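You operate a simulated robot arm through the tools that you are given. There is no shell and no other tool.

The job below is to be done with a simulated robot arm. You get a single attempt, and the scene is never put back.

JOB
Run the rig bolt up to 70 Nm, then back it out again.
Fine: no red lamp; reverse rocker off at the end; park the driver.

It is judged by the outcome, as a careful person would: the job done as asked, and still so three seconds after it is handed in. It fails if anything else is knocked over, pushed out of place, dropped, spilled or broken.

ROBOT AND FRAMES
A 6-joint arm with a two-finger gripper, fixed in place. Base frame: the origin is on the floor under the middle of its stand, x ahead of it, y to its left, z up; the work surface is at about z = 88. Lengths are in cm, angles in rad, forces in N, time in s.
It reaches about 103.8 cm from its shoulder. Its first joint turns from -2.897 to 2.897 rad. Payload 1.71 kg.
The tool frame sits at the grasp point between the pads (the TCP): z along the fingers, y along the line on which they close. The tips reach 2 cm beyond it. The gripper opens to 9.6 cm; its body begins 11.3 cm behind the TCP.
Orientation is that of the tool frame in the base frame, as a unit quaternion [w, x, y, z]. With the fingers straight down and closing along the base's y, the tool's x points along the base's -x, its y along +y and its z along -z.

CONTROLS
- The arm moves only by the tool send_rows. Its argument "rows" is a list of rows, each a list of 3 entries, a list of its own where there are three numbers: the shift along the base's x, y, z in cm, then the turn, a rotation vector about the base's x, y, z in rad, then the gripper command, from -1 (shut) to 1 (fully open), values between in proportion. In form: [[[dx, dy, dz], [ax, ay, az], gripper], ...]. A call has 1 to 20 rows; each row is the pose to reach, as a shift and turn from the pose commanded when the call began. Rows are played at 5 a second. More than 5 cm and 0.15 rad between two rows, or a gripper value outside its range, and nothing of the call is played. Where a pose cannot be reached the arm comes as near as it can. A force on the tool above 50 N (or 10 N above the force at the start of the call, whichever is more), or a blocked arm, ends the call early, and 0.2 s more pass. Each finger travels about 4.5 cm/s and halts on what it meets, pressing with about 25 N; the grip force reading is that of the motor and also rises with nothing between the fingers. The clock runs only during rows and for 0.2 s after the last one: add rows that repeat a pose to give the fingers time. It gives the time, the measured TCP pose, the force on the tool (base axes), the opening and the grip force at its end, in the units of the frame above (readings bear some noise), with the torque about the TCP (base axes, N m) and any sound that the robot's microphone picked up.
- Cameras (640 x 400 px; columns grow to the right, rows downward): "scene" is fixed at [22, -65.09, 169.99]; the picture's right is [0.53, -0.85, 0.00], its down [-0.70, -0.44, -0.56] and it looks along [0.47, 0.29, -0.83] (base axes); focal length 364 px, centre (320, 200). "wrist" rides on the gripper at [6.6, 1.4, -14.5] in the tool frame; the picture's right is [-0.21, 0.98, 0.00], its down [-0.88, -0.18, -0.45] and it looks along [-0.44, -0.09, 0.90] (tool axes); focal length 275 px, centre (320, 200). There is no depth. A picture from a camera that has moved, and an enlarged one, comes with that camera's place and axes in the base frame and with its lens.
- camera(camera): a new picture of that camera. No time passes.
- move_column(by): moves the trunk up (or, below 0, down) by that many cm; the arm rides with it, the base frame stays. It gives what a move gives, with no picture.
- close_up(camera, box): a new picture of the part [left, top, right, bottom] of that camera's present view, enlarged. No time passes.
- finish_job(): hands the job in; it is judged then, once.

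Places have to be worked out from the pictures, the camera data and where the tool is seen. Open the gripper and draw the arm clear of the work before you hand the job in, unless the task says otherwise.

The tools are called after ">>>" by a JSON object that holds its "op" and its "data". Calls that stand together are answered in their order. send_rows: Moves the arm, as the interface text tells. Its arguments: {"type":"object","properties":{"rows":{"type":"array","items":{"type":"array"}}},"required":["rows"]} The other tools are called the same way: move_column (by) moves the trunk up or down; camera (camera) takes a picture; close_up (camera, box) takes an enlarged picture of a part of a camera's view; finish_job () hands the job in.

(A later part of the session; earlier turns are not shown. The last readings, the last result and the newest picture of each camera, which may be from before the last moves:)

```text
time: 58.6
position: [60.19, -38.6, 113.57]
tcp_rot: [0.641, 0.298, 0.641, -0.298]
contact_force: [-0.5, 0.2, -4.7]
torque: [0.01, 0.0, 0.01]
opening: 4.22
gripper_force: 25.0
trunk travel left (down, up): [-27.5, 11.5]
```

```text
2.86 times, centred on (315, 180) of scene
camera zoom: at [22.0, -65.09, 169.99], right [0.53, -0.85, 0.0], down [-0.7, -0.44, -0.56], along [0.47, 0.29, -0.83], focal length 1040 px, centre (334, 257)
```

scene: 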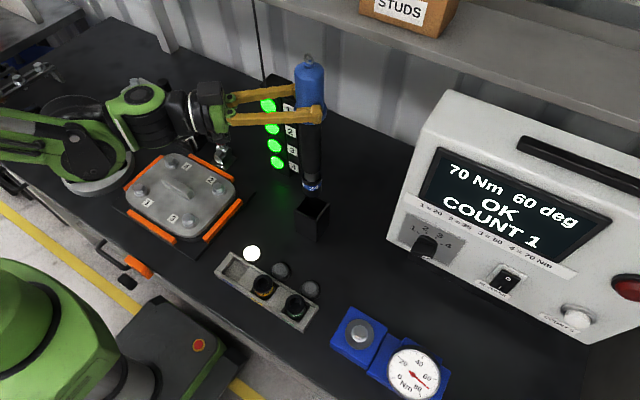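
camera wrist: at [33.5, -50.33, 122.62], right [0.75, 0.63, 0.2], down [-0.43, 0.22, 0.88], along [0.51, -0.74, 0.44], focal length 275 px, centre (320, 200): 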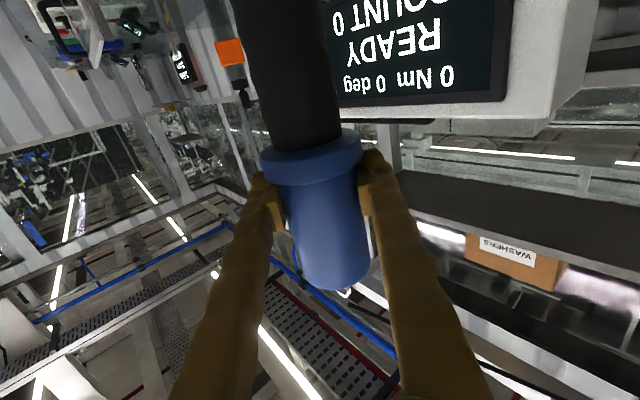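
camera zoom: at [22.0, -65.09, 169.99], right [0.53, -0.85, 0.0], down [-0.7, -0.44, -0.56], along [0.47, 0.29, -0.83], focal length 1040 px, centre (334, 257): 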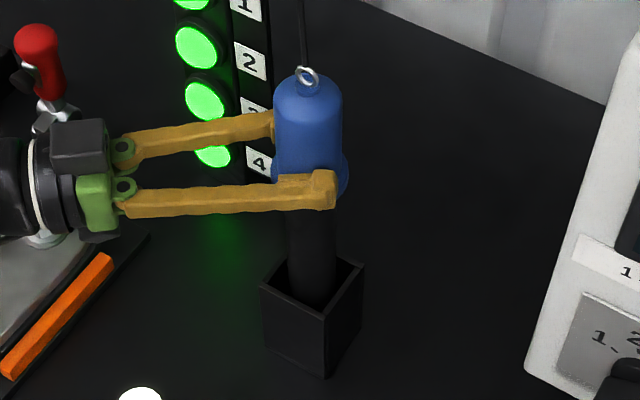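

The eyelet still sits about 0.5 cm above its original resting height, so the grip slipped slightly earlier. I'll continue lowering gently.

>>> {"op": "send_rows", "data": {"rows": [[[0, 0, -0.1], [0, 0, 0], -1], [[0, 0, -0.2], [0, 0, 0], -1], [[0, 0, -0.3], [0, 0, 0], -1], [[0, 0, -0.4], [0, 0, 0], -1], [[0, 0, -0.4], [0, 0, 0], -1]]}}

```text
time: 59.6
position: [58.45, -38.64, 113.92]
tcp_rot: [0.646, 0.301, 0.636, -0.297]
contact_force: [-0.4, 0.5, -4.4]
torque: [0.15, -0.08, 0.03]
opening: 4.32
gripper_force: 25.1
trunk travel left (down, up): [-27.5, 11.5]
stopped in row 5: the force on the tool passed its limit at 51 N (the readings are from after the stop); the commanded pose is now the measured one
```

The floor was reached abruptly and the call stopped at 51 N, with the hand deflected by 1.7 cm. I'll look at the driver before doing anything else.

>>> {"op": "camera", "data": {"camera": "scene"}}

>>> {"op": "close_up", "data": {"camera": "scene", "box": [270, 110, 360, 250]}}

>>> {"op": "camera", "data": {"camera": "wrist"}}

```text
taken
```

scene: 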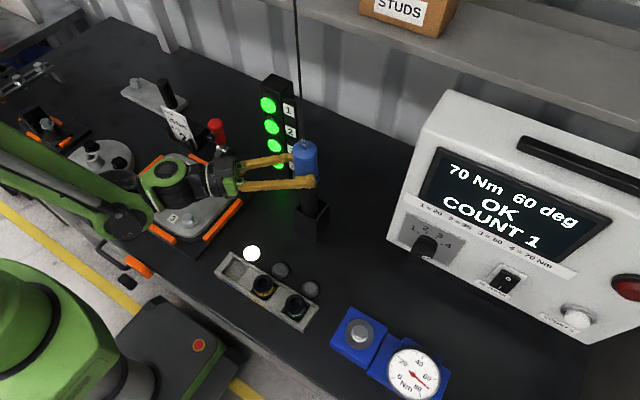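

```text
2.86 times, centred on (315, 180) of scene
camera zoom: at [22.0, -65.09, 169.99], right [0.53, -0.85, 0.0], down [-0.7, -0.44, -0.56], along [0.47, 0.29, -0.83], focal length 1040 px, centre (334, 257)
```

zoom: 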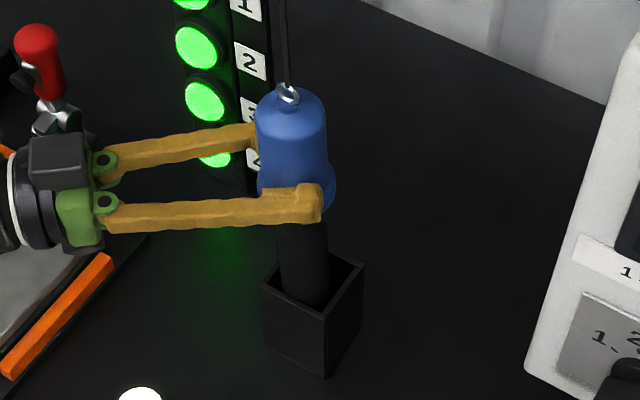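

```text
taken
camera wrist: at [50.16, -26.66, 107.22], right [0.74, 0.63, 0.22], down [-0.44, 0.22, 0.87], along [0.5, -0.74, 0.44], focal length 275 px, centre (320, 200)
```

wrist: 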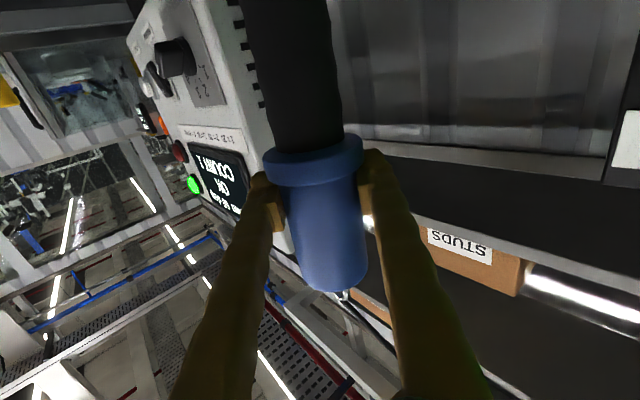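

The driver is still in the holster but leaning about 4° toward -x because the hand was pushed back. I'll bring the hand back upright to x = 60.2, with a hair of lift.

>>> {"op": "send_rows", "data": {"rows": [[[0.3, 0, 0.15], [0, 0, 0], -1], [[0.7, 0, 0.2], [0.004, 0.003, 0], -1], [[1.1, 0, 0.2], [0.008, 0.0065, 0], -1], [[1.45, 0, 0.2], [0.008, 0.0065, 0], -1], [[1.7, 0, 0.2], [0.008, 0.0065, 0], -1], [[1.7, 0, 0.2], [0.008, 0.0065, 0], -1]]}}

>>> {"op": "close_up", "data": {"camera": "scene", "box": [270, 110, 360, 250]}}

```text
time: 61.0
position: [60.32, -38.69, 114.16]
tcp_rot: [0.642, 0.301, 0.64, -0.294]
contact_force: [-2.7, 0.6, -3.6]
torque: [0.07, 0.56, -0.02]
opening: 4.27
gripper_force: 25.1
trunk travel left (down, up): [-27.5, 11.5]
```

```text
2.86 times, centred on (315, 180) of scene
camera zoom: at [22.0, -65.09, 169.99], right [0.53, -0.85, 0.0], down [-0.7, -0.44, -0.56], along [0.47, 0.29, -0.83], focal length 1040 px, centre (334, 257)
```

zoom: 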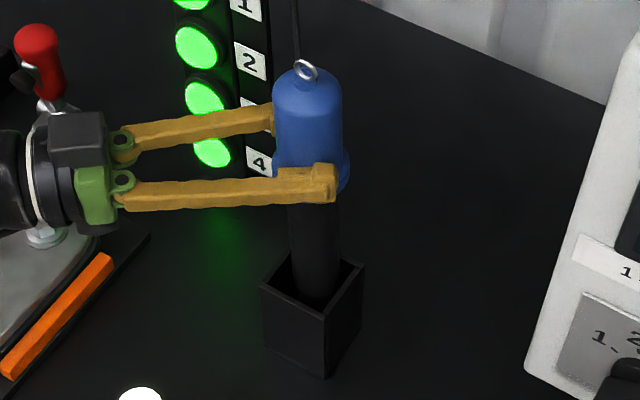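

It's upright again, the nose lightly touching the +x wall and about 0.8 cm above the floor. I'll ease back 2 mm in x and lower to just above the floor.

>>> {"op": "send_rows", "data": {"rows": [[[-0.15, 0, 0], [0, 0.005, 0], -1], [[-0.2, 0, -0.15], [0, 0.01, 0], -1], [[-0.2, 0, -0.3], [0, 0.01, 0], -1], [[-0.2, 0, -0.45], [0, 0.01, 0], -1], [[-0.2, 0, -0.6], [0, 0.01, 0], -1], [[-0.2, 0, -0.6], [0, 0.01, 0], -1]]}}

>>> {"op": "close_up", "data": {"camera": "scene", "box": [270, 110, 360, 250]}}

```text
time: 62.5
position: [60.05, -38.55, 113.64]
tcp_rot: [0.639, 0.299, 0.644, -0.297]
contact_force: [1.1, -1.6, 2.5]
torque: [-0.29, 0.09, 0.04]
opening: 4.23
gripper_force: 25.4
trunk travel left (down, up): [-27.5, 11.5]
```

```text
2.86 times, centred on (315, 180) of scene
camera zoom: at [22.0, -65.09, 169.99], right [0.53, -0.85, 0.0], down [-0.7, -0.44, -0.56], along [0.47, 0.29, -0.83], focal length 1040 px, centre (334, 257)
```

zoom: 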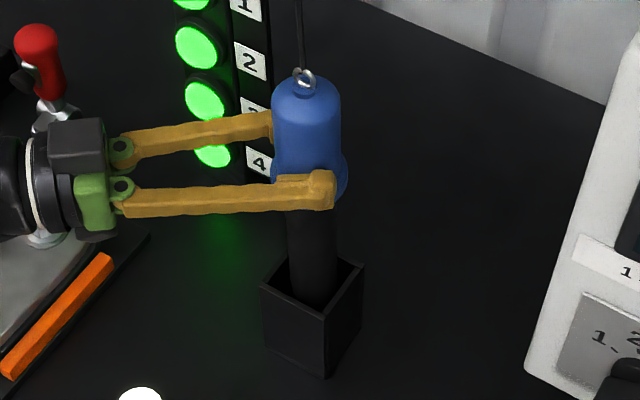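

The floor now carries the driver (force went from -5 to +2.5 N), so it's seated. I'll open and back straight out along the tool axis.

>>> {"op": "send_rows", "data": {"rows": [[[0, 0, 0], [0, 0, 0], 0.1], [[0, 0, 0], [0, 0, 0], 0.5], [[0, 0, 0], [0, 0, 0], 1], [[0, 0, 0], [0, 0, 0], 1], [[0, 0, 0], [0, 0, 0], 1]]}}

>>> {"op": "close_up", "data": {"camera": "scene", "box": [230, 100, 390, 250]}}

>>> {"op": "camera", "data": {"camera": "wrist"}}

```text
time: 63.6
position: [59.91, -38.52, 113.37]
tcp_rot: [0.64, 0.298, 0.643, -0.296]
contact_force: [-1.3, -0.4, -0.2]
torque: [-0.01, -0.05, -0.01]
opening: 9.6
gripper_force: 0.0
trunk travel left (down, up): [-27.5, 11.5]
```

```text
2.67 times, centred on (310, 175) of scene
camera zoom: at [22.0, -65.09, 169.99], right [0.53, -0.85, 0.0], down [-0.7, -0.44, -0.56], along [0.47, 0.29, -0.83], focal length 971 px, centre (347, 267)
```

zoom: 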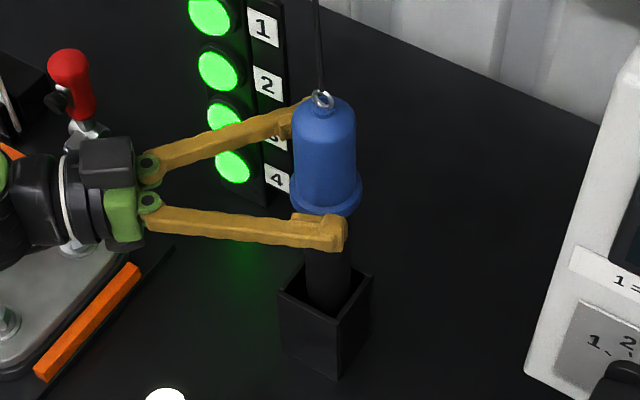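

```text
taken
camera wrist: at [51.73, -26.61, 107.02], right [0.75, 0.63, 0.21], down [-0.42, 0.22, 0.88], along [0.51, -0.75, 0.43], focal length 275 px, centre (320, 200)
```

wrist: 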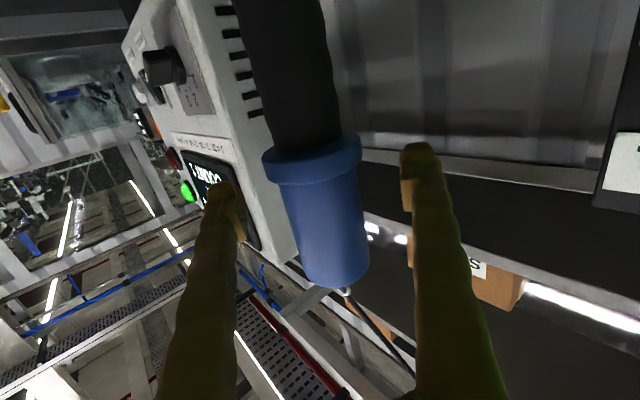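

The driver stands upright in its holster. Backing out now along the tool axis.

>>> {"op": "send_rows", "data": {"rows": [[[-1.3, 1.5, 0], [0, 0, 0], 1], [[-3.2, 3.8, 0], [0, 0, 0], 1], [[-5.8, 6.9, 0], [0, 0, 0], 1], [[-8.4, 10, 0], [0, 0, 0], 1], [[-11, 12, 1], [0, 0, 0], 1], [[-13, 12, 4], [0, 0, 0], 1], [[-13, 12, 4], [0, 0, 0], 1]]}}

>>> {"op": "camera", "data": {"camera": "scene"}}

>>> {"op": "close_up", "data": {"camera": "scene", "box": [250, 110, 370, 250]}}

```text
time: 65.2
position: [47.42, -26.71, 117.4]
tcp_rot: [0.638, 0.298, 0.645, -0.297]
contact_force: [-0.5, -0.5, -0.2]
torque: [0.03, 0.0, -0.03]
opening: 9.61
gripper_force: 0.1
trunk travel left (down, up): [-27.5, 11.5]
```

```text
taken
```

scene: 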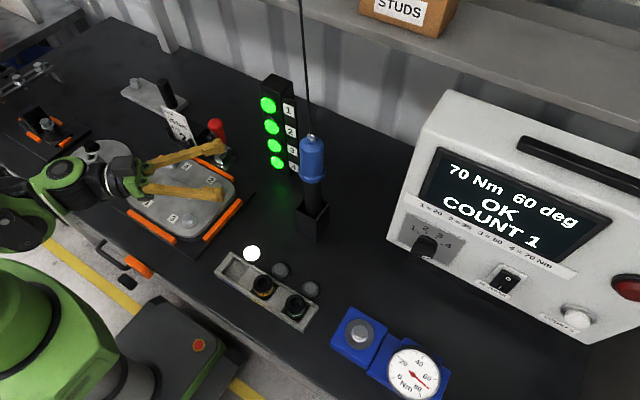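

```text
2.86 times, centred on (310, 180) of scene
camera zoom: at [22.0, -65.09, 169.99], right [0.53, -0.85, 0.0], down [-0.7, -0.44, -0.56], along [0.47, 0.29, -0.83], focal length 1040 px, centre (349, 257)
```

zoom: 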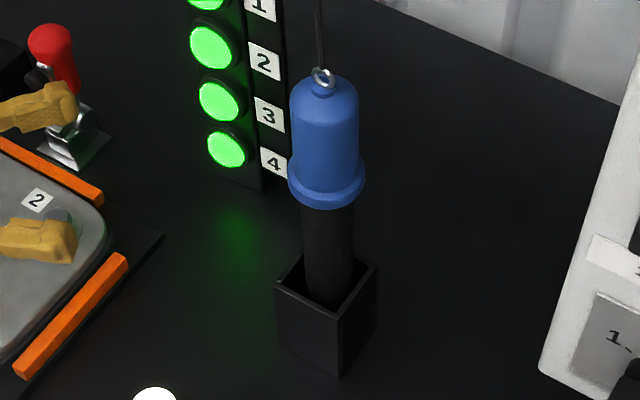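

The driver is parked and the result stays OK. Next is the rocker at about (62, -81.5), lower half at z ≈ 102.6: I'll close the fingers, swing clear of the driver, and pitch the tool down so the wrist camera clears the gauge.

>>> {"op": "send_rows", "data": {"rows": [[[-2, -1, 1], [0, 0, 0.09], 0], [[-4, -4, 2], [0, 0, 0.18], -0.5], [[-6, -7, 3], [0, 0, 0.27], -1], [[-7, -11, 4], [0, 0, 0.27], -1], [[-7, -15, 4], [0, 0, 0.27], -1], [[-7, -19, 4], [0, 0, 0.27], -1], [[-7, -23, 4], [0, 0, 0.27], -1], [[-6, -27, 4], [0, 0, 0.27], -1], [[-5, -31, 4], [0, 0, 0.27], -1], [[-5, -31, 4], [0, 0, 0.27], -1]]}}

>>> {"op": "send_rows", "data": {"rows": [[[1, -2, 0], [0.07, 0.103, 0], -1], [[2, -4, 0], [0.141, 0.206, 0], -1], [[3, -7, 0], [0.212, 0.309, 0], -1], [[4, -10, 0], [0.2825, 0.4125, 0], -1], [[4, -10, 0], [0.2825, 0.4125, 0], -1]]}}

>>> {"op": "camera", "data": {"camera": "wrist"}}

>>> {"op": "camera", "data": {"camera": "scene"}}

```text
time: 67.5
position: [42.16, -57.75, 121.57]
tcp_rot: [0.674, 0.209, 0.678, -0.207]
contact_force: [0.7, -1.9, -0.6]
torque: [-0.04, -0.02, 0.02]
opening: 0.0
gripper_force: 24.8
trunk travel left (down, up): [-27.5, 11.5]
```

```text
time: 68.7
position: [45.97, -67.62, 121.51]
tcp_rot: [0.485, 0.255, 0.823, -0.15]
contact_force: [-0.2, -0.3, -0.7]
torque: [-0.01, 0.02, 0.03]
opening: 0.02
gripper_force: 24.9
trunk travel left (down, up): [-27.5, 11.5]
```

```text
taken
camera wrist: at [33.76, -57.59, 122.83], right [0.64, 0.75, 0.18], down [-0.07, -0.17, 0.98], along [0.77, -0.64, -0.06], focal length 275 px, centre (320, 200)
```

wrist: 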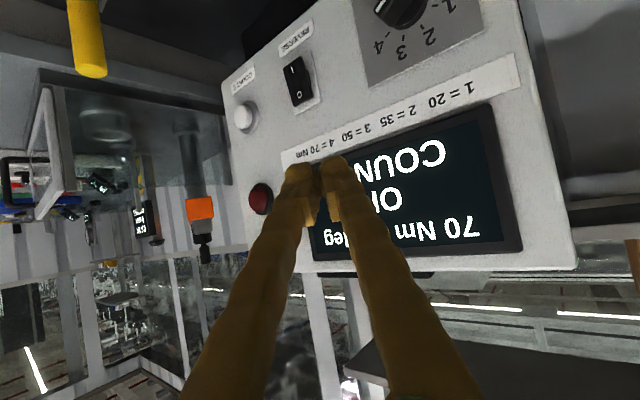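

```text
taken
```

scene: 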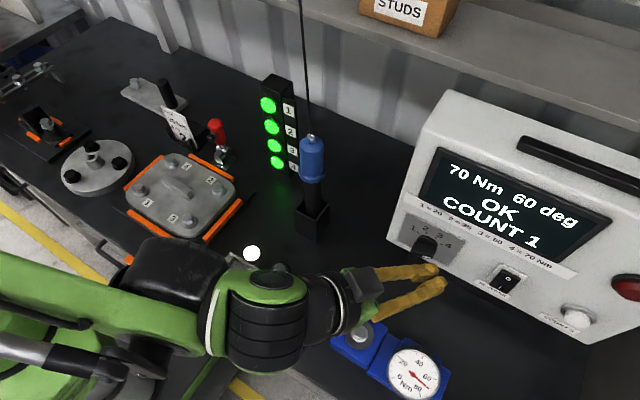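

The rocker cross-checks at (62.2, -81.4, 104). I'll move down in front of it to a point about 5 cm short, aimed at the lower (I) half.

>>> {"op": "send_rows", "data": {"rows": [[[1.5, -3, -3], [0, 0, 0], -1], [[3, -6, -6], [0, 0, 0], -1], [[4.5, -9, -9], [0, 0, 0], -1], [[6, -11.5, -12.5], [0, 0, 0], -1], [[7, -13, -16], [0, 0, 0], -1], [[7.3, -13.7, -18], [0, 0, 0], -1], [[7.3, -13.7, -18], [0, 0, 0], -1]]}}

>>> {"op": "camera", "data": {"camera": "wrist"}}

>>> {"op": "camera", "data": {"camera": "scene"}}

```text
time: 70.2
position: [53.43, -81.34, 103.56]
tcp_rot: [0.484, 0.256, 0.823, -0.15]
contact_force: [-0.2, -0.1, -0.9]
torque: [0.0, -0.04, 0.01]
opening: 0.0
gripper_force: 25.0
trunk travel left (down, up): [-27.5, 11.5]
```

```text
taken
camera wrist: at [41.04, -71.22, 104.78], right [0.64, 0.75, 0.18], down [-0.07, -0.17, 0.98], along [0.77, -0.64, -0.05], focal length 275 px, centre (320, 200)
```

wrist: 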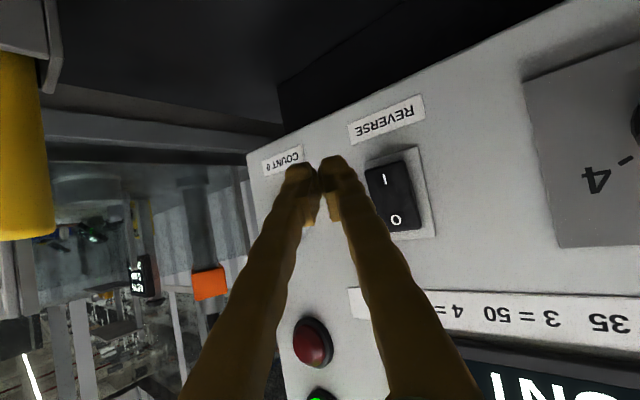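

```text
taken
```

scene: 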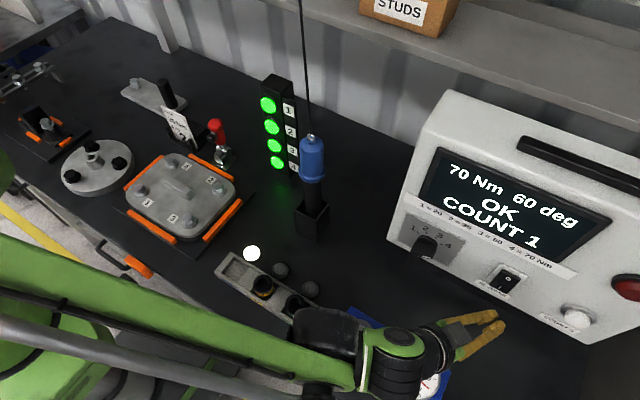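

Positions confirm: I at (61.6, -81.3, 102.9), O at (62, -81.1, 106.2). I'll come down 1 cm and advance close to the rocker.

>>> {"op": "send_rows", "data": {"rows": [[[0, -0.1, -0.6], [0, 0, 0], -1], [[1, -0.1, -1.05], [0, 0, 0], -1], [[2.3, -0.1, -1.05], [0, 0, 0], -1], [[3.3, -0.1, -1.05], [0, 0, 0], -1], [[3.8, -0.1, -1.05], [0, 0, 0], -1], [[3.8, -0.1, -1.05], [0, 0, 0], -1]]}}

>>> {"op": "camera", "data": {"camera": "wrist"}}

>>> {"op": "close_up", "data": {"camera": "scene", "box": [430, 230, 590, 340]}}

```text
time: 71.7
position: [57.12, -81.47, 102.42]
tcp_rot: [0.484, 0.255, 0.824, -0.15]
contact_force: [0.0, 1.3, -1.1]
torque: [0.0, 0.0, 0.02]
opening: 0.0
gripper_force: 25.5
trunk travel left (down, up): [-27.5, 11.5]
```

```text
taken
camera wrist: at [44.88, -71.38, 103.77], right [0.64, 0.75, 0.18], down [-0.07, -0.17, 0.98], along [0.77, -0.64, -0.05], focal length 275 px, centre (320, 200)
```

wrist: 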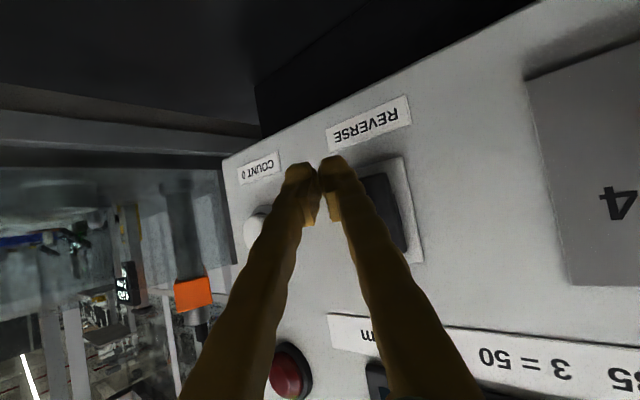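

```text
3.64 times, centred on (510, 285) of scene
camera zoom: at [22.0, -65.09, 169.99], right [0.53, -0.85, 0.0], down [-0.7, -0.44, -0.56], along [0.47, 0.29, -0.83], focal length 1324 px, centre (-371, -109)
```

zoom: 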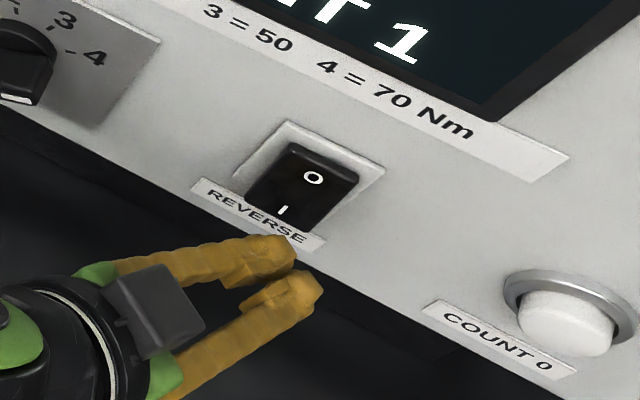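

The near fingertip is just short of the rocker's lower half. I'll press forward in 3 mm steps, watching the force.

>>> {"op": "send_rows", "data": {"rows": [[[0.3, 0, 0], [0, 0, 0], -1], [[0.6, 0, 0], [0, 0, 0], -1], [[0.9, 0, 0], [0, 0, 0], -1], [[1.2, 0, 0], [0, 0, 0], -1]]}}

>>> {"op": "close_up", "data": {"camera": "scene", "box": [430, 230, 590, 340]}}

>>> {"op": "close_up", "data": {"camera": "wrist", "box": [240, 90, 460, 290]}}

```text
time: 72.7
position: [58.43, -81.41, 102.57]
tcp_rot: [0.485, 0.254, 0.824, -0.149]
contact_force: [-0.9, -1.5, 0.0]
torque: [0.01, -0.02, 0.01]
opening: 0.0
gripper_force: 25.0
trunk travel left (down, up): [-27.5, 11.5]
```

```text
3.64 times, centred on (510, 285) of scene
camera zoom: at [22.0, -65.09, 169.99], right [0.53, -0.85, 0.0], down [-0.7, -0.44, -0.56], along [0.47, 0.29, -0.83], focal length 1324 px, centre (-371, -109)
```

zoom: 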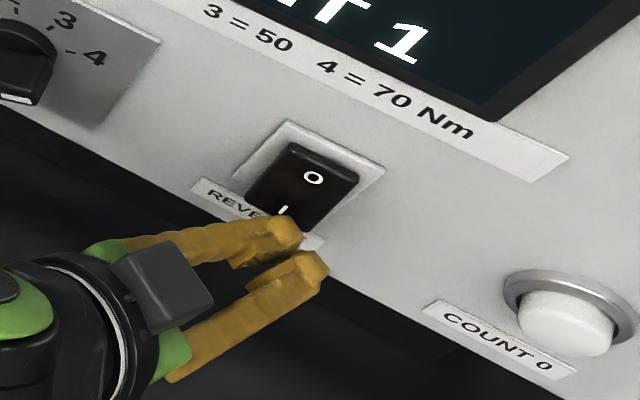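

```text
2.00 times, centred on (350, 190) of wrist
camera zoom: at [46.09, -71.36, 103.75], right [0.64, 0.75, 0.18], down [-0.07, -0.17, 0.98], along [0.77, -0.64, -0.05], focal length 551 px, centre (260, 220)
```

zoom: 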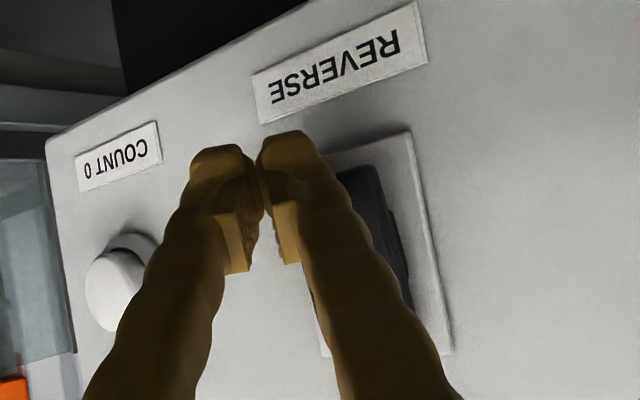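

No contact yet; the finger corner is right at the I end. Continuing in small steps.

>>> {"op": "send_rows", "data": {"rows": [[[0.2, 0, 0.1], [0, 0, 0], -1], [[0.4, 0, 0.2], [0, 0, 0], -1], [[0.6, 0, 0.2], [0, 0, 0], -1], [[0.8, 0, 0.2], [0, 0, 0], -1]]}}

>>> {"op": "close_up", "data": {"camera": "scene", "box": [430, 230, 590, 340]}}

>>> {"op": "close_up", "data": {"camera": "wrist", "box": [240, 90, 460, 290]}}

```text
time: 73.7
position: [59.15, -81.47, 102.71]
tcp_rot: [0.485, 0.255, 0.823, -0.149]
contact_force: [0.1, 0.1, -0.2]
torque: [-0.02, 0.0, 0.0]
opening: 0.0
gripper_force: 25.0
trunk travel left (down, up): [-27.5, 11.5]
```

```text
3.64 times, centred on (510, 285) of scene
camera zoom: at [22.0, -65.09, 169.99], right [0.53, -0.85, 0.0], down [-0.7, -0.44, -0.56], along [0.47, 0.29, -0.83], focal length 1324 px, centre (-371, -109)
```

zoom: 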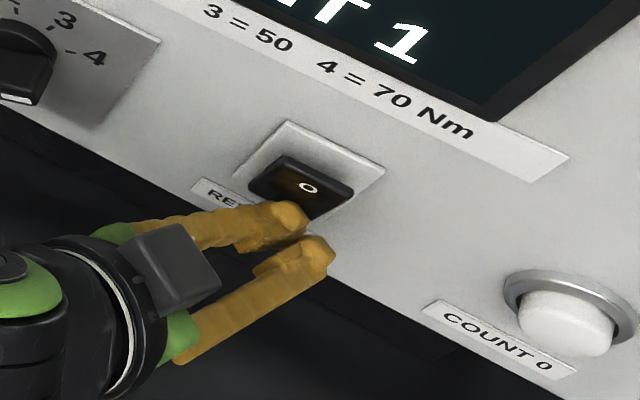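

```text
2.00 times, centred on (350, 190) of wrist
camera zoom: at [46.91, -71.35, 104.0], right [0.64, 0.75, 0.18], down [-0.07, -0.17, 0.98], along [0.77, -0.64, -0.05], focal length 551 px, centre (260, 220)
```

zoom: 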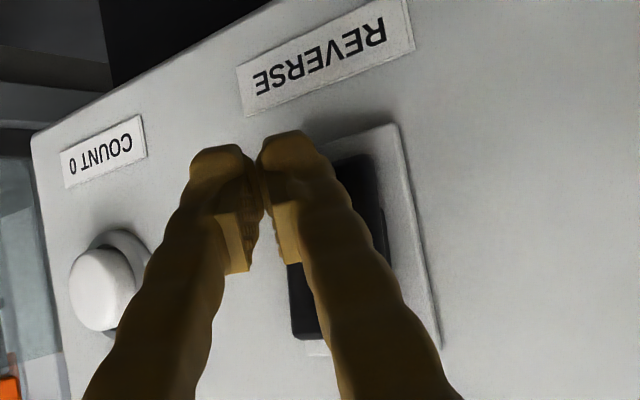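

The rocker has tipped: the O end now stands out, so reverse is on. I'll back straight off and confirm.

>>> {"op": "send_rows", "data": {"rows": [[[-0.8, 0, 0], [0, 0, 0], -1], [[-2.5, 0, 0], [0, 0, 0], -1], [[-5, 0.5, 1], [0, 0, 0], -1], [[-8, 2, 4], [0, 0, 0], -1], [[-10, 4, 8], [0, 0, 0], -1], [[-10, 4, 8], [0, 0, 0], -1]]}}

>>> {"op": "camera", "data": {"camera": "scene"}}

>>> {"op": "close_up", "data": {"camera": "scene", "box": [380, 90, 640, 340]}}

>>> {"op": "camera", "data": {"camera": "wrist"}}

```text
time: 75.0
position: [49.29, -77.29, 110.91]
tcp_rot: [0.485, 0.255, 0.823, -0.15]
contact_force: [-0.8, 1.2, 0.8]
torque: [-0.01, 0.04, -0.05]
opening: 0.0
gripper_force: 25.0
trunk travel left (down, up): [-27.5, 11.5]
```

```text
taken
```

scene: 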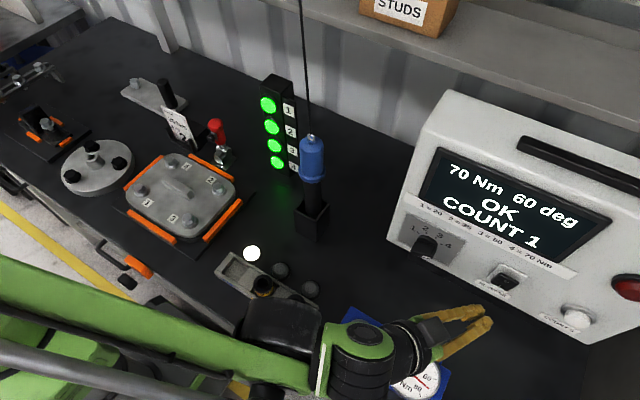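

```text
1.60 times, centred on (510, 215) of scene
camera zoom: at [22.0, -65.09, 169.99], right [0.53, -0.85, 0.0], down [-0.7, -0.44, -0.56], along [0.47, 0.29, -0.83], focal length 582 px, centre (16, 176)
```

zoom: 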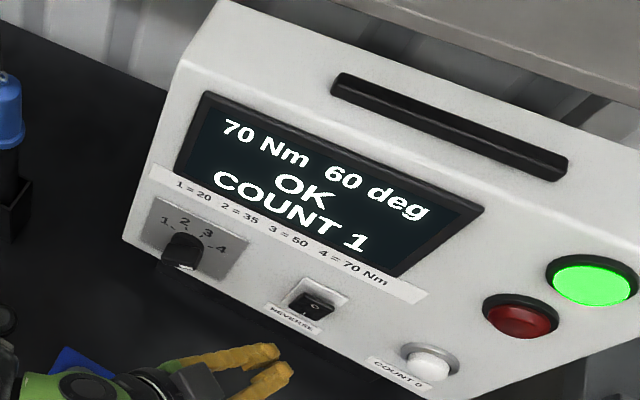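

```text
taken
camera wrist: at [36.91, -67.24, 112.15], right [0.64, 0.75, 0.18], down [-0.07, -0.17, 0.98], along [0.77, -0.64, -0.05], focal length 275 px, centre (320, 200)
```

wrist: 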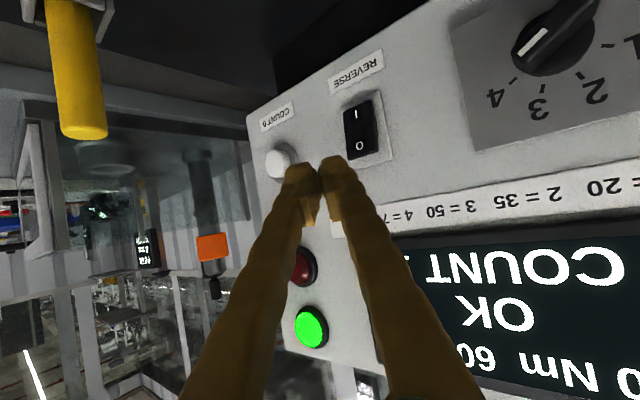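

Reverse is on and holding, and the knob still reads 4. I'll retrace my path: undo the pitch and yaw while swinging back clear of the driver.

>>> {"op": "send_rows", "data": {"rows": [[[-2, 2.5, 2.5], [-0.07, -0.103, 0], -0.5], [[-4, 6, 5], [-0.141, -0.206, 0], 0], [[-5.5, 10, 7.5], [-0.212, -0.309, 0], 0.5], [[-7, 14, 10], [-0.2825, -0.4125, 0], 1], [[-7.5, 18, 10.5], [-0.2825, -0.4125, 0], 1], [[-7.5, 20, 10.5], [-0.2825, -0.4125, 0], 1], [[-7.5, 20, 10.5], [-0.2825, -0.4125, 0], 1]]}}

>>> {"op": "send_rows", "data": {"rows": [[[-1, 4, 0], [0, 0, 0], 1], [[-1.5, 8, 0], [0, 0, 0], 1], [[-2, 12, 0], [0, 0, 0], 1], [[-2, 16, 0], [0, 0, 0], 1], [[-2, 20, 0], [0, 0, -0.09], 1], [[-2, 24, 0], [0, 0, -0.18], 1], [[-1, 27.5, 0], [0, 0, -0.27], 1], [[1, 29.5, 0], [0, 0, -0.27], 1], [[1, 29.5, 0], [0, 0, -0.27], 1]]}}

>>> {"op": "camera", "data": {"camera": "scene"}}

>>> {"op": "camera", "data": {"camera": "wrist"}}

```text
time: 76.7
position: [41.58, -57.4, 121.33]
tcp_rot: [0.673, 0.21, 0.678, -0.208]
contact_force: [0.4, 0.3, -0.3]
torque: [0.0, 0.0, -0.06]
opening: 9.6
gripper_force: 0.1
trunk travel left (down, up): [-27.5, 11.5]
```

```text
time: 78.7
position: [42.83, -27.84, 121.06]
tcp_rot: [0.639, 0.299, 0.644, -0.297]
contact_force: [0.0, 0.0, -0.4]
torque: [0.03, 0.01, -0.01]
opening: 9.62
gripper_force: 0.2
out of reach, approached as far as the arm can: row 6
trunk travel left (down, up): [-27.5, 11.5]
```

```text
taken
```

scene: 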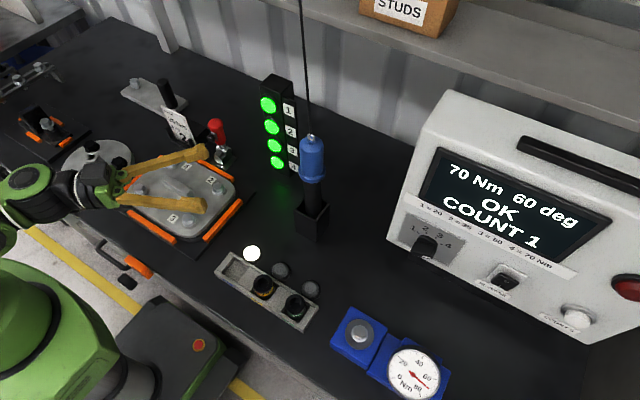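

```text
taken
camera wrist: at [34.42, -15.92, 114.6], right [0.75, 0.63, 0.21], down [-0.42, 0.22, 0.88], along [0.51, -0.75, 0.43], focal length 275 px, centre (320, 200)
```

wrist: 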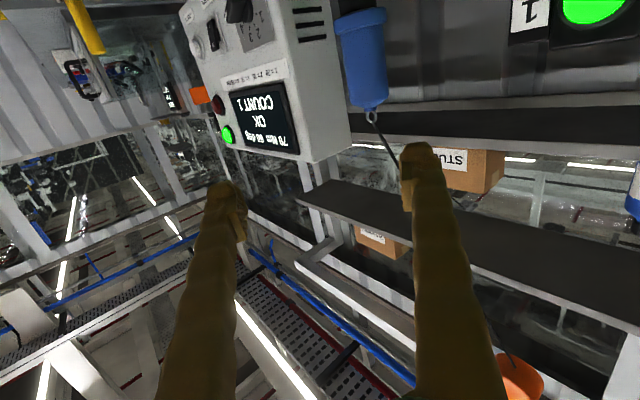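

Back on the driver's approach side; the driver stands where I left it. I'll go to the standoff and verify the line-up.

>>> {"op": "send_rows", "data": {"rows": [[[2.5, -0.5, -1.9], [0, 0, 0], 1], [[5, -0.9, -3.7], [0, 0, 0], 1], [[7.5, -1.4, -5.6], [0, 0, 0], 1], [[9.8, -1.85, -7.4], [0, 0, 0], 1], [[9.8, -1.85, -7.4], [0, 0, 0], 1]]}}

>>> {"op": "camera", "data": {"camera": "wrist"}}

>>> {"op": "close_up", "data": {"camera": "wrist", "box": [230, 80, 430, 230]}}

```text
time: 79.8
position: [52.32, -29.96, 113.78]
tcp_rot: [0.638, 0.299, 0.645, -0.296]
contact_force: [1.1, 0.2, 0.2]
torque: [-0.03, -0.03, -0.01]
opening: 9.59
gripper_force: 0.0
trunk travel left (down, up): [-27.5, 11.5]
```

```text
taken
camera wrist: at [44.16, -17.91, 107.23], right [0.75, 0.63, 0.21], down [-0.42, 0.22, 0.88], along [0.51, -0.75, 0.43], focal length 275 px, centre (320, 200)
```

wrist: 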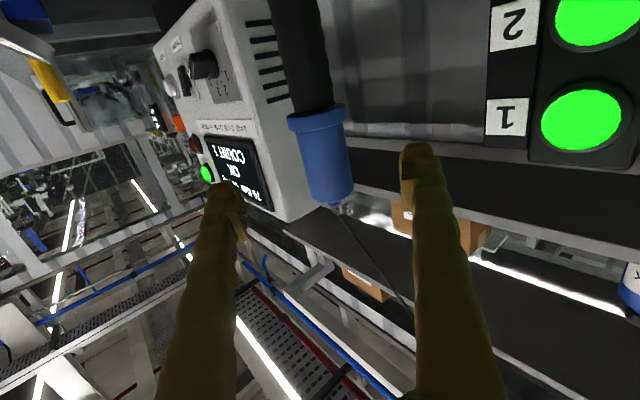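

```text
2.67 times, centred on (330, 155) of wrist
camera zoom: at [44.16, -17.91, 107.23], right [0.75, 0.63, 0.21], down [-0.42, 0.22, 0.88], along [0.51, -0.75, 0.43], focal length 734 px, centre (293, 320)
```

zoom: 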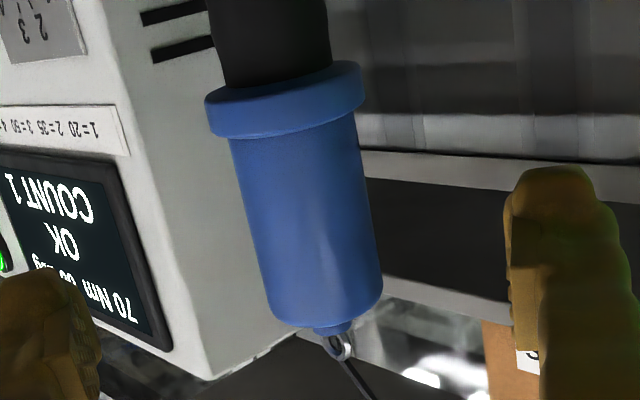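

Lined up within 2 mm. Advancing onto the handle and closing.

>>> {"op": "send_rows", "data": {"rows": [[[2, -2.3, 0], [0, 0, 0], 1], [[4, -4.6, 0], [0, 0, 0], 1], [[5.8, -6.6, 0], [0, 0, 0], 1], [[7, -8, 0], [0, 0, 0], 1], [[7.94, -8.99, 0], [0, 0, 0], 1], [[7.94, -8.99, 0], [0, 0, 0], 1]]}}

>>> {"op": "camera", "data": {"camera": "wrist"}}

>>> {"op": "close_up", "data": {"camera": "scene", "box": [230, 100, 390, 250]}}

```text
time: 81.2
position: [60.42, -38.88, 113.83]
tcp_rot: [0.639, 0.299, 0.644, -0.296]
contact_force: [-0.1, -0.4, 0.6]
torque: [-0.02, 0.02, 0.03]
opening: 9.61
gripper_force: 0.1
trunk travel left (down, up): [-27.5, 11.5]
```

```text
taken
camera wrist: at [52.04, -26.81, 107.31], right [0.75, 0.63, 0.21], down [-0.42, 0.21, 0.88], along [0.51, -0.75, 0.43], focal length 275 px, centre (320, 200)
```

wrist: 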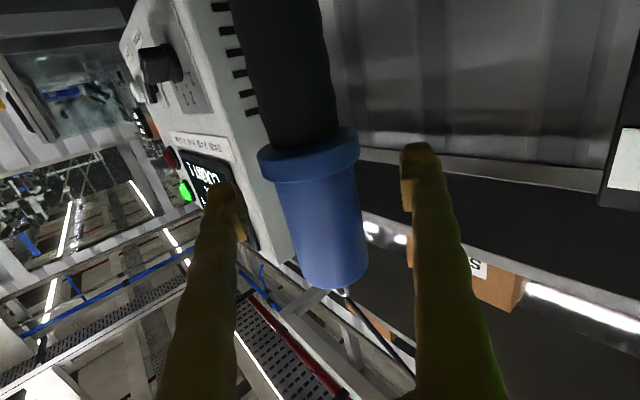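

```text
2.67 times, centred on (310, 175) of scene
camera zoom: at [22.0, -65.09, 169.99], right [0.53, -0.85, 0.0], down [-0.7, -0.44, -0.56], along [0.47, 0.29, -0.83], focal length 971 px, centre (347, 267)
```

zoom: 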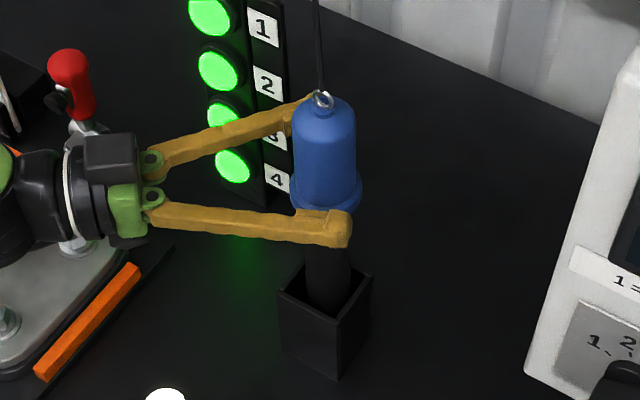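

The handle is centred between the fingers. Closing, then a first short lift.

>>> {"op": "send_rows", "data": {"rows": [[[0, 0, 0], [0, 0, 0], 0.6], [[0, 0, 0], [0, 0, 0], 0.2], [[0, 0, 0], [0, 0, 0], -0.2], [[0, 0, 0], [0, 0, 0], -1], [[0, 0, 0], [0, 0, 0], -1], [[0, 0, 0], [0, 0, 0], -1]]}}

>>> {"op": "send_rows", "data": {"rows": [[[0, 0, 0.5], [0, 0, 0], -1], [[0, 0, 1.2], [0, 0, 0], -1], [[0, 0, 2], [0, 0, 0], -1], [[0, 0, 3], [0, 0, 0], -1], [[0, 0, 3], [0, 0, 0], -1]]}}

>>> {"op": "close_up", "data": {"camera": "scene", "box": [230, 80, 390, 250]}}

```text
time: 82.7
position: [60.41, -38.83, 113.81]
tcp_rot: [0.639, 0.3, 0.643, -0.297]
contact_force: [-1.2, -0.9, 0.7]
torque: [-0.18, 0.27, 0.01]
opening: 4.23
gripper_force: 24.7
trunk travel left (down, up): [-27.5, 11.5]
```

```text
time: 83.8
position: [60.32, -38.82, 116.67]
tcp_rot: [0.639, 0.299, 0.643, -0.297]
contact_force: [-0.9, -0.3, -5.7]
torque: [0.02, 0.01, -0.01]
opening: 4.24
gripper_force: 25.1
trunk travel left (down, up): [-27.5, 11.5]
```

```text
2.35 times, centred on (310, 165) of scene
camera zoom: at [22.0, -65.09, 169.99], right [0.53, -0.85, 0.0], down [-0.7, -0.44, -0.56], along [0.47, 0.29, -0.83], focal length 857 px, centre (344, 282)
```

zoom: 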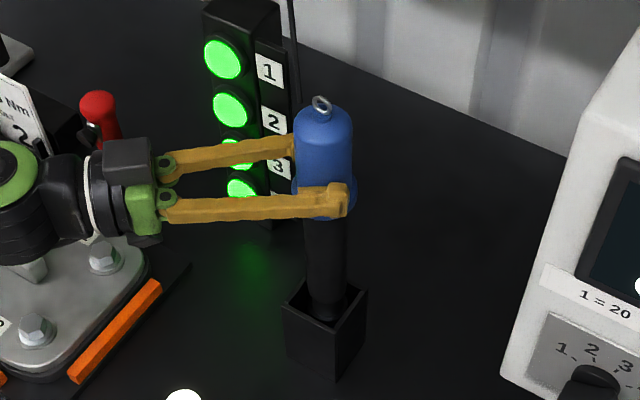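

Holding well. Lifting clear of the holster and carrying it back over the rig bolt.

>>> {"op": "send_rows", "data": {"rows": [[[0, 0, 2], [0, 0, 0], -1], [[0, 0, 4], [0, 0, 0], -1], [[0, 0, 6], [0, 0, 0], -1], [[0, 0, 8], [0, 0, 0], -1], [[0, 0, 10], [0, 0, 0], -1], [[0, 0, 12], [0, 0, 0], -1], [[0, 0, 12.7], [0, 0, 0], -1], [[0, 0, 12.7], [0, 0, 0], -1]]}}

>>> {"op": "send_rows", "data": {"rows": [[[-0.8, -1, 0], [0, 0, 0], -1], [[-2.4, -2.9, 0], [0, 0, 0], -1], [[-4.3, -5.3, 0], [0, 0, 0], -1], [[-6.2, -7.7, 0], [0, 0, 0], -1], [[-8.1, -10.1, 0], [0, 0, 0], -1], [[-10, -12.5, 0], [0, 0, 0], -1], [[-11.9, -14.8, 0], [0, 0, 0], -1], [[-13.7, -17, 0], [0, 0, 0], -1], [[-15.4, -19.1, 0], [0, 0, 0], -1], [[-16.9, -21, 0], [0, 0, 0], -1], [[-18, -22.4, 0], [0, 0, 0], -1], [[-18.5, -23, 0], [0, 0, 0], -1], [[-18.5, -23, 0], [0, 0, 0], -1], [[-18.5, -23, 0], [0, 0, 0], -1]]}}

>>> {"op": "camera", "data": {"camera": "scene"}}

>>> {"op": "close_up", "data": {"camera": "scene", "box": [335, 280, 405, 350]}}

```text
time: 85.7
position: [60.52, -38.84, 129.51]
tcp_rot: [0.639, 0.299, 0.644, -0.296]
contact_force: [-0.3, -0.4, -4.6]
torque: [0.06, 0.03, 0.0]
opening: 4.23
gripper_force: 24.6
trunk travel left (down, up): [-27.5, 11.5]
```

```text
time: 88.7
position: [41.94, -61.63, 129.53]
tcp_rot: [0.639, 0.299, 0.644, -0.296]
contact_force: [-0.4, 0.0, -6.0]
torque: [0.04, 0.02, 0.0]
opening: 4.22
gripper_force: 24.4
trunk travel left (down, up): [-27.5, 11.5]
```

```text
taken
```

scene: 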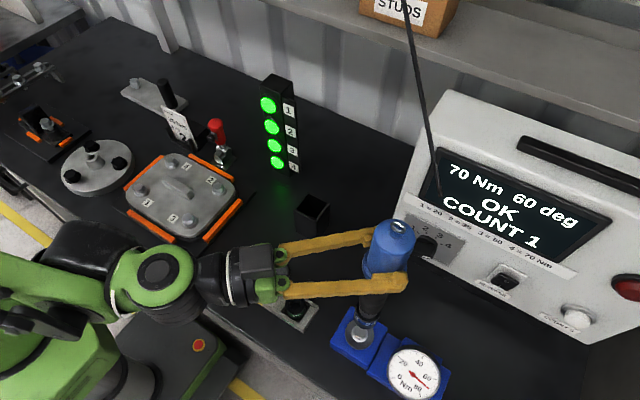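

```text
5.71 times, centred on (370, 315) of scene
camera zoom: at [22.0, -65.09, 169.99], right [0.53, -0.85, 0.0], down [-0.7, -0.44, -0.56], along [0.47, 0.29, -0.83], focal length 2080 px, centre (34, -457)
```

zoom: 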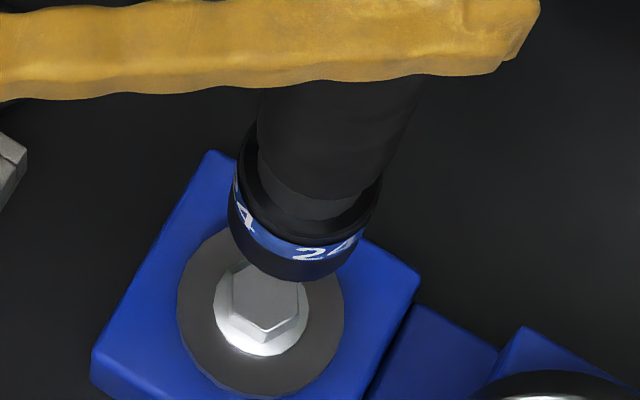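

The bolt sank about 1.2 cm when tightened; the socket sits ~0.35 cm too far in +x relative to the earlier engaged position. I'll correct and lower to about 2 cm above the hex.

>>> {"op": "send_rows", "data": {"rows": [[[-0.15, -0.05, -1.5], [0, 0, 0], -1], [[-0.3, -0.08, -3], [0, 0, 0], -1], [[-0.3, -0.08, -4.5], [0, 0, 0], -1], [[-0.3, -0.08, -6], [0, 0, 0], -1], [[-0.3, -0.08, -7], [0, 0, 0], -1], [[-0.3, -0.08, -7], [0, 0, 0], -1]]}}

>>> {"op": "close_up", "data": {"camera": "scene", "box": [342, 305, 390, 345]}}

```text
time: 90.0
position: [41.63, -61.99, 122.43]
tcp_rot: [0.639, 0.299, 0.644, -0.296]
contact_force: [-0.2, 0.8, -5.2]
torque: [0.01, -0.05, 0.03]
opening: 4.23
gripper_force: 25.0
trunk travel left (down, up): [-27.5, 11.5]
```

```text
10.00 times, centred on (366, 325) of scene
camera zoom: at [22.0, -65.09, 169.99], right [0.53, -0.85, 0.0], down [-0.7, -0.44, -0.56], along [0.47, 0.29, -0.83], focal length 3641 px, centre (-140, -1050)
```

zoom: 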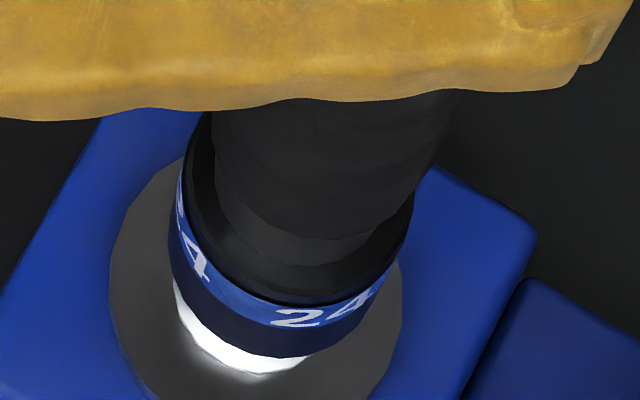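

Comparing with the earlier engaged position, the socket is ~1 mm off; I'll correct (+0.11, +0.12) and lower toward the hex gently.

>>> {"op": "send_rows", "data": {"rows": [[[0.11, 0.12, -0.4], [0, 0, 0], -1], [[0.11, 0.12, -0.9], [0, 0, 0], -1], [[0.11, 0.12, -1.4], [0, 0, 0], -1], [[0.11, 0.12, -1.7], [0, 0, 0], -1], [[0.11, 0.12, -1.7], [0, 0, 0], -1]]}}

>>> {"op": "close_up", "data": {"camera": "scene", "box": [342, 305, 390, 345]}}

```text
time: 91.2
position: [41.78, -61.74, 120.79]
tcp_rot: [0.639, 0.299, 0.644, -0.297]
contact_force: [-0.7, 0.1, -4.5]
torque: [0.01, -0.01, -0.01]
opening: 4.24
gripper_force: 25.6
trunk travel left (down, up): [-27.5, 11.5]
```

```text
10.00 times, centred on (366, 325) of scene
camera zoom: at [22.0, -65.09, 169.99], right [0.53, -0.85, 0.0], down [-0.7, -0.44, -0.56], along [0.47, 0.29, -0.83], focal length 3641 px, centre (-140, -1050)
```

zoom: 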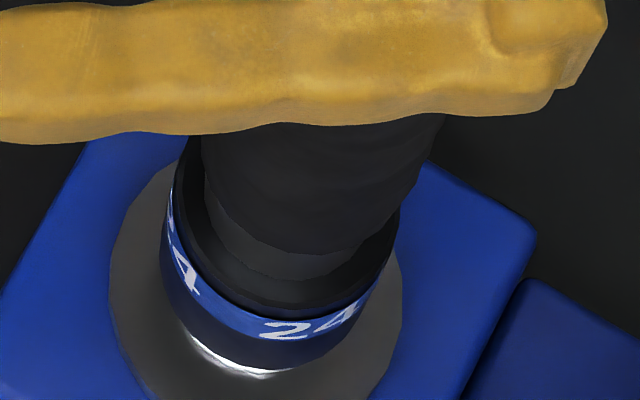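

The socket now matches the position that engaged before (42.25, -62.18). Lowering slowly over the hex.

>>> {"op": "send_rows", "data": {"rows": [[[0, 0, -0.2], [0, 0, 0], -1], [[0, 0, -0.4], [0, 0, 0], -1], [[0, 0, -0.6], [0, 0, 0], -1], [[0, 0, -0.8], [0, 0, 0], -1], [[0, 0, -0.8], [0, 0, 0], -1]]}}

>>> {"op": "close_up", "data": {"camera": "scene", "box": [340, 130, 640, 400]}}

```text
time: 92.5
position: [41.71, -61.78, 120.01]
tcp_rot: [0.639, 0.3, 0.643, -0.297]
contact_force: [0.2, 0.1, -5.1]
torque: [0.01, 0.0, -0.03]
opening: 4.2
gripper_force: 25.4
trunk travel left (down, up): [-27.5, 11.5]
```

```text
1.48 times, centred on (490, 265) of scene
camera zoom: at [22.0, -65.09, 169.99], right [0.53, -0.85, 0.0], down [-0.7, -0.44, -0.56], along [0.47, 0.29, -0.83], focal length 539 px, centre (68, 104)
```

zoom: 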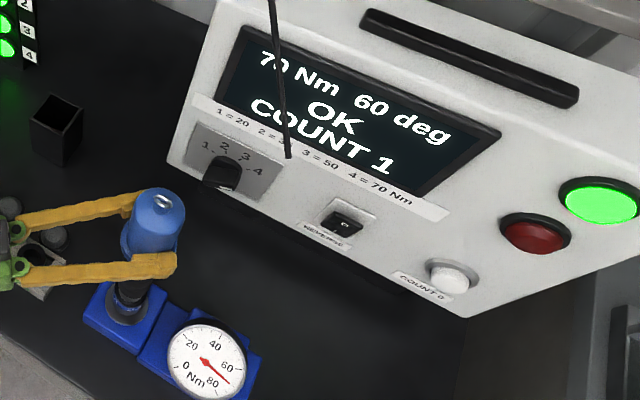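

No contact yet. By the earlier numbers it should engage near z ≈ 118.4, so I'll go on in small steps, watching force and display.

>>> {"op": "send_rows", "data": {"rows": [[[0, 0, -0.15], [0, 0, 0], -1], [[0, 0, -0.3], [0, 0, 0], -1], [[0, 0, -0.45], [0, 0, 0], -1], [[0, 0, -0.6], [0, 0, 0], -1], [[0, 0, -0.6], [0, 0, 0], -1]]}}

>>> {"op": "close_up", "data": {"camera": "scene", "box": [342, 305, 390, 345]}}

>>> {"op": "close_up", "data": {"camera": "scene", "box": [340, 130, 640, 400]}}

```text
time: 93.7
position: [41.72, -61.71, 119.47]
tcp_rot: [0.639, 0.299, 0.643, -0.297]
contact_force: [0.3, -0.2, -4.1]
torque: [0.02, 0.03, 0.01]
opening: 4.23
gripper_force: 25.1
trunk travel left (down, up): [-27.5, 11.5]
```

```text
10.00 times, centred on (366, 325) of scene
camera zoom: at [22.0, -65.09, 169.99], right [0.53, -0.85, 0.0], down [-0.7, -0.44, -0.56], along [0.47, 0.29, -0.83], focal length 3641 px, centre (-140, -1050)
```

zoom: 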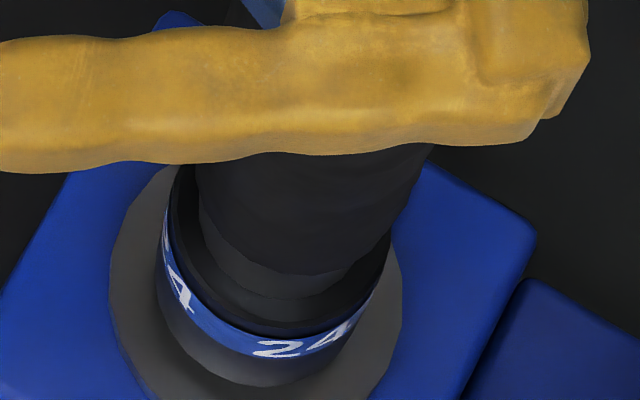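

```text
1.48 times, centred on (490, 265) of scene
camera zoom: at [22.0, -65.09, 169.99], right [0.53, -0.85, 0.0], down [-0.7, -0.44, -0.56], along [0.47, 0.29, -0.83], focal length 539 px, centre (68, 104)
```

zoom: 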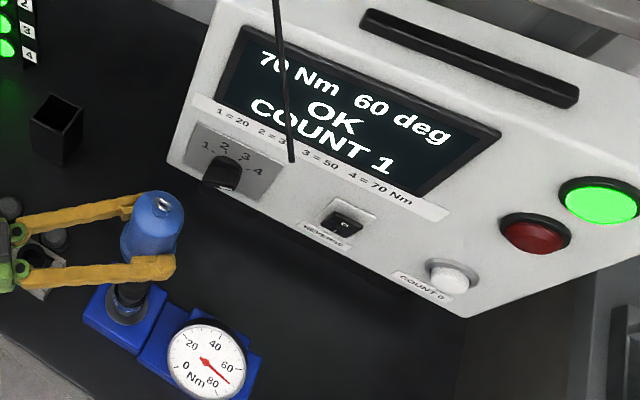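

Already past the hex-top level with no contact, so it's sliding on. Continuing.

>>> {"op": "send_rows", "data": {"rows": [[[0, 0, -0.15], [0, 0, 0], -1], [[0, 0, -0.3], [0, 0, 0], -1], [[0, 0, -0.45], [0, 0, 0], -1], [[0, 0, -0.6], [0, 0, 0], -1]]}}

>>> {"op": "close_up", "data": {"camera": "scene", "box": [340, 130, 640, 400]}}

```text
time: 94.7
position: [41.82, -61.76, 118.91]
tcp_rot: [0.639, 0.299, 0.643, -0.297]
contact_force: [0.0, -0.3, 3.5]
torque: [-0.34, 0.02, 0.0]
opening: 4.25
gripper_force: 24.8
trunk travel left (down, up): [-27.5, 11.5]
```

```text
1.48 times, centred on (490, 265) of scene
camera zoom: at [22.0, -65.09, 169.99], right [0.53, -0.85, 0.0], down [-0.7, -0.44, -0.56], along [0.47, 0.29, -0.83], focal length 539 px, centre (68, 104)
```

zoom: 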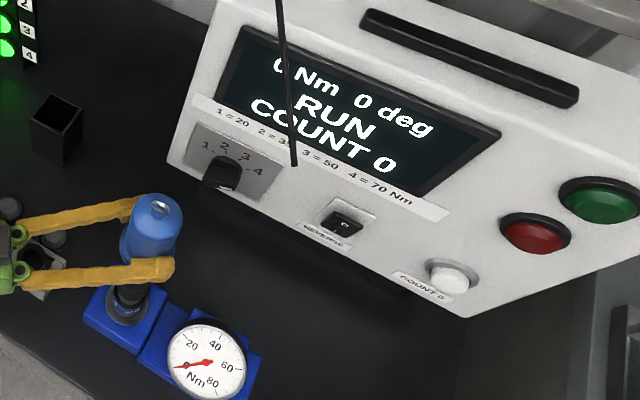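

Reverse run started: the gauge dropped to 0 and the bolt is pushing up slightly. I'll follow it up gently as it backs out.

>>> {"op": "send_rows", "data": {"rows": [[[0, 0, 0.05], [0, 0, 0], -1], [[0, 0, 0.12], [0, 0, 0], -1], [[0, 0, 0.18], [0, 0, 0], -1]]}}

>>> {"op": "close_up", "data": {"camera": "scene", "box": [340, 130, 640, 400]}}

```text
time: 95.5
position: [41.67, -61.68, 119.18]
tcp_rot: [0.64, 0.299, 0.642, -0.297]
contact_force: [0.6, -2.0, 19.6]
torque: [-0.35, 0.06, 0.03]
opening: 4.25
gripper_force: 25.0
trunk travel left (down, up): [-27.5, 11.5]
```

```text
1.48 times, centred on (490, 265) of scene
camera zoom: at [22.0, -65.09, 169.99], right [0.53, -0.85, 0.0], down [-0.7, -0.44, -0.56], along [0.47, 0.29, -0.83], focal length 539 px, centre (68, 104)
```

zoom: 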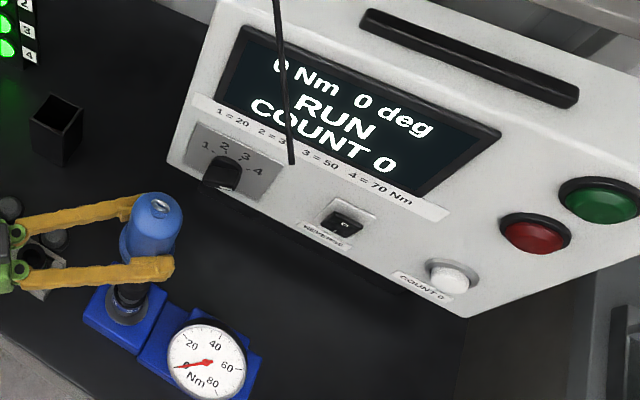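

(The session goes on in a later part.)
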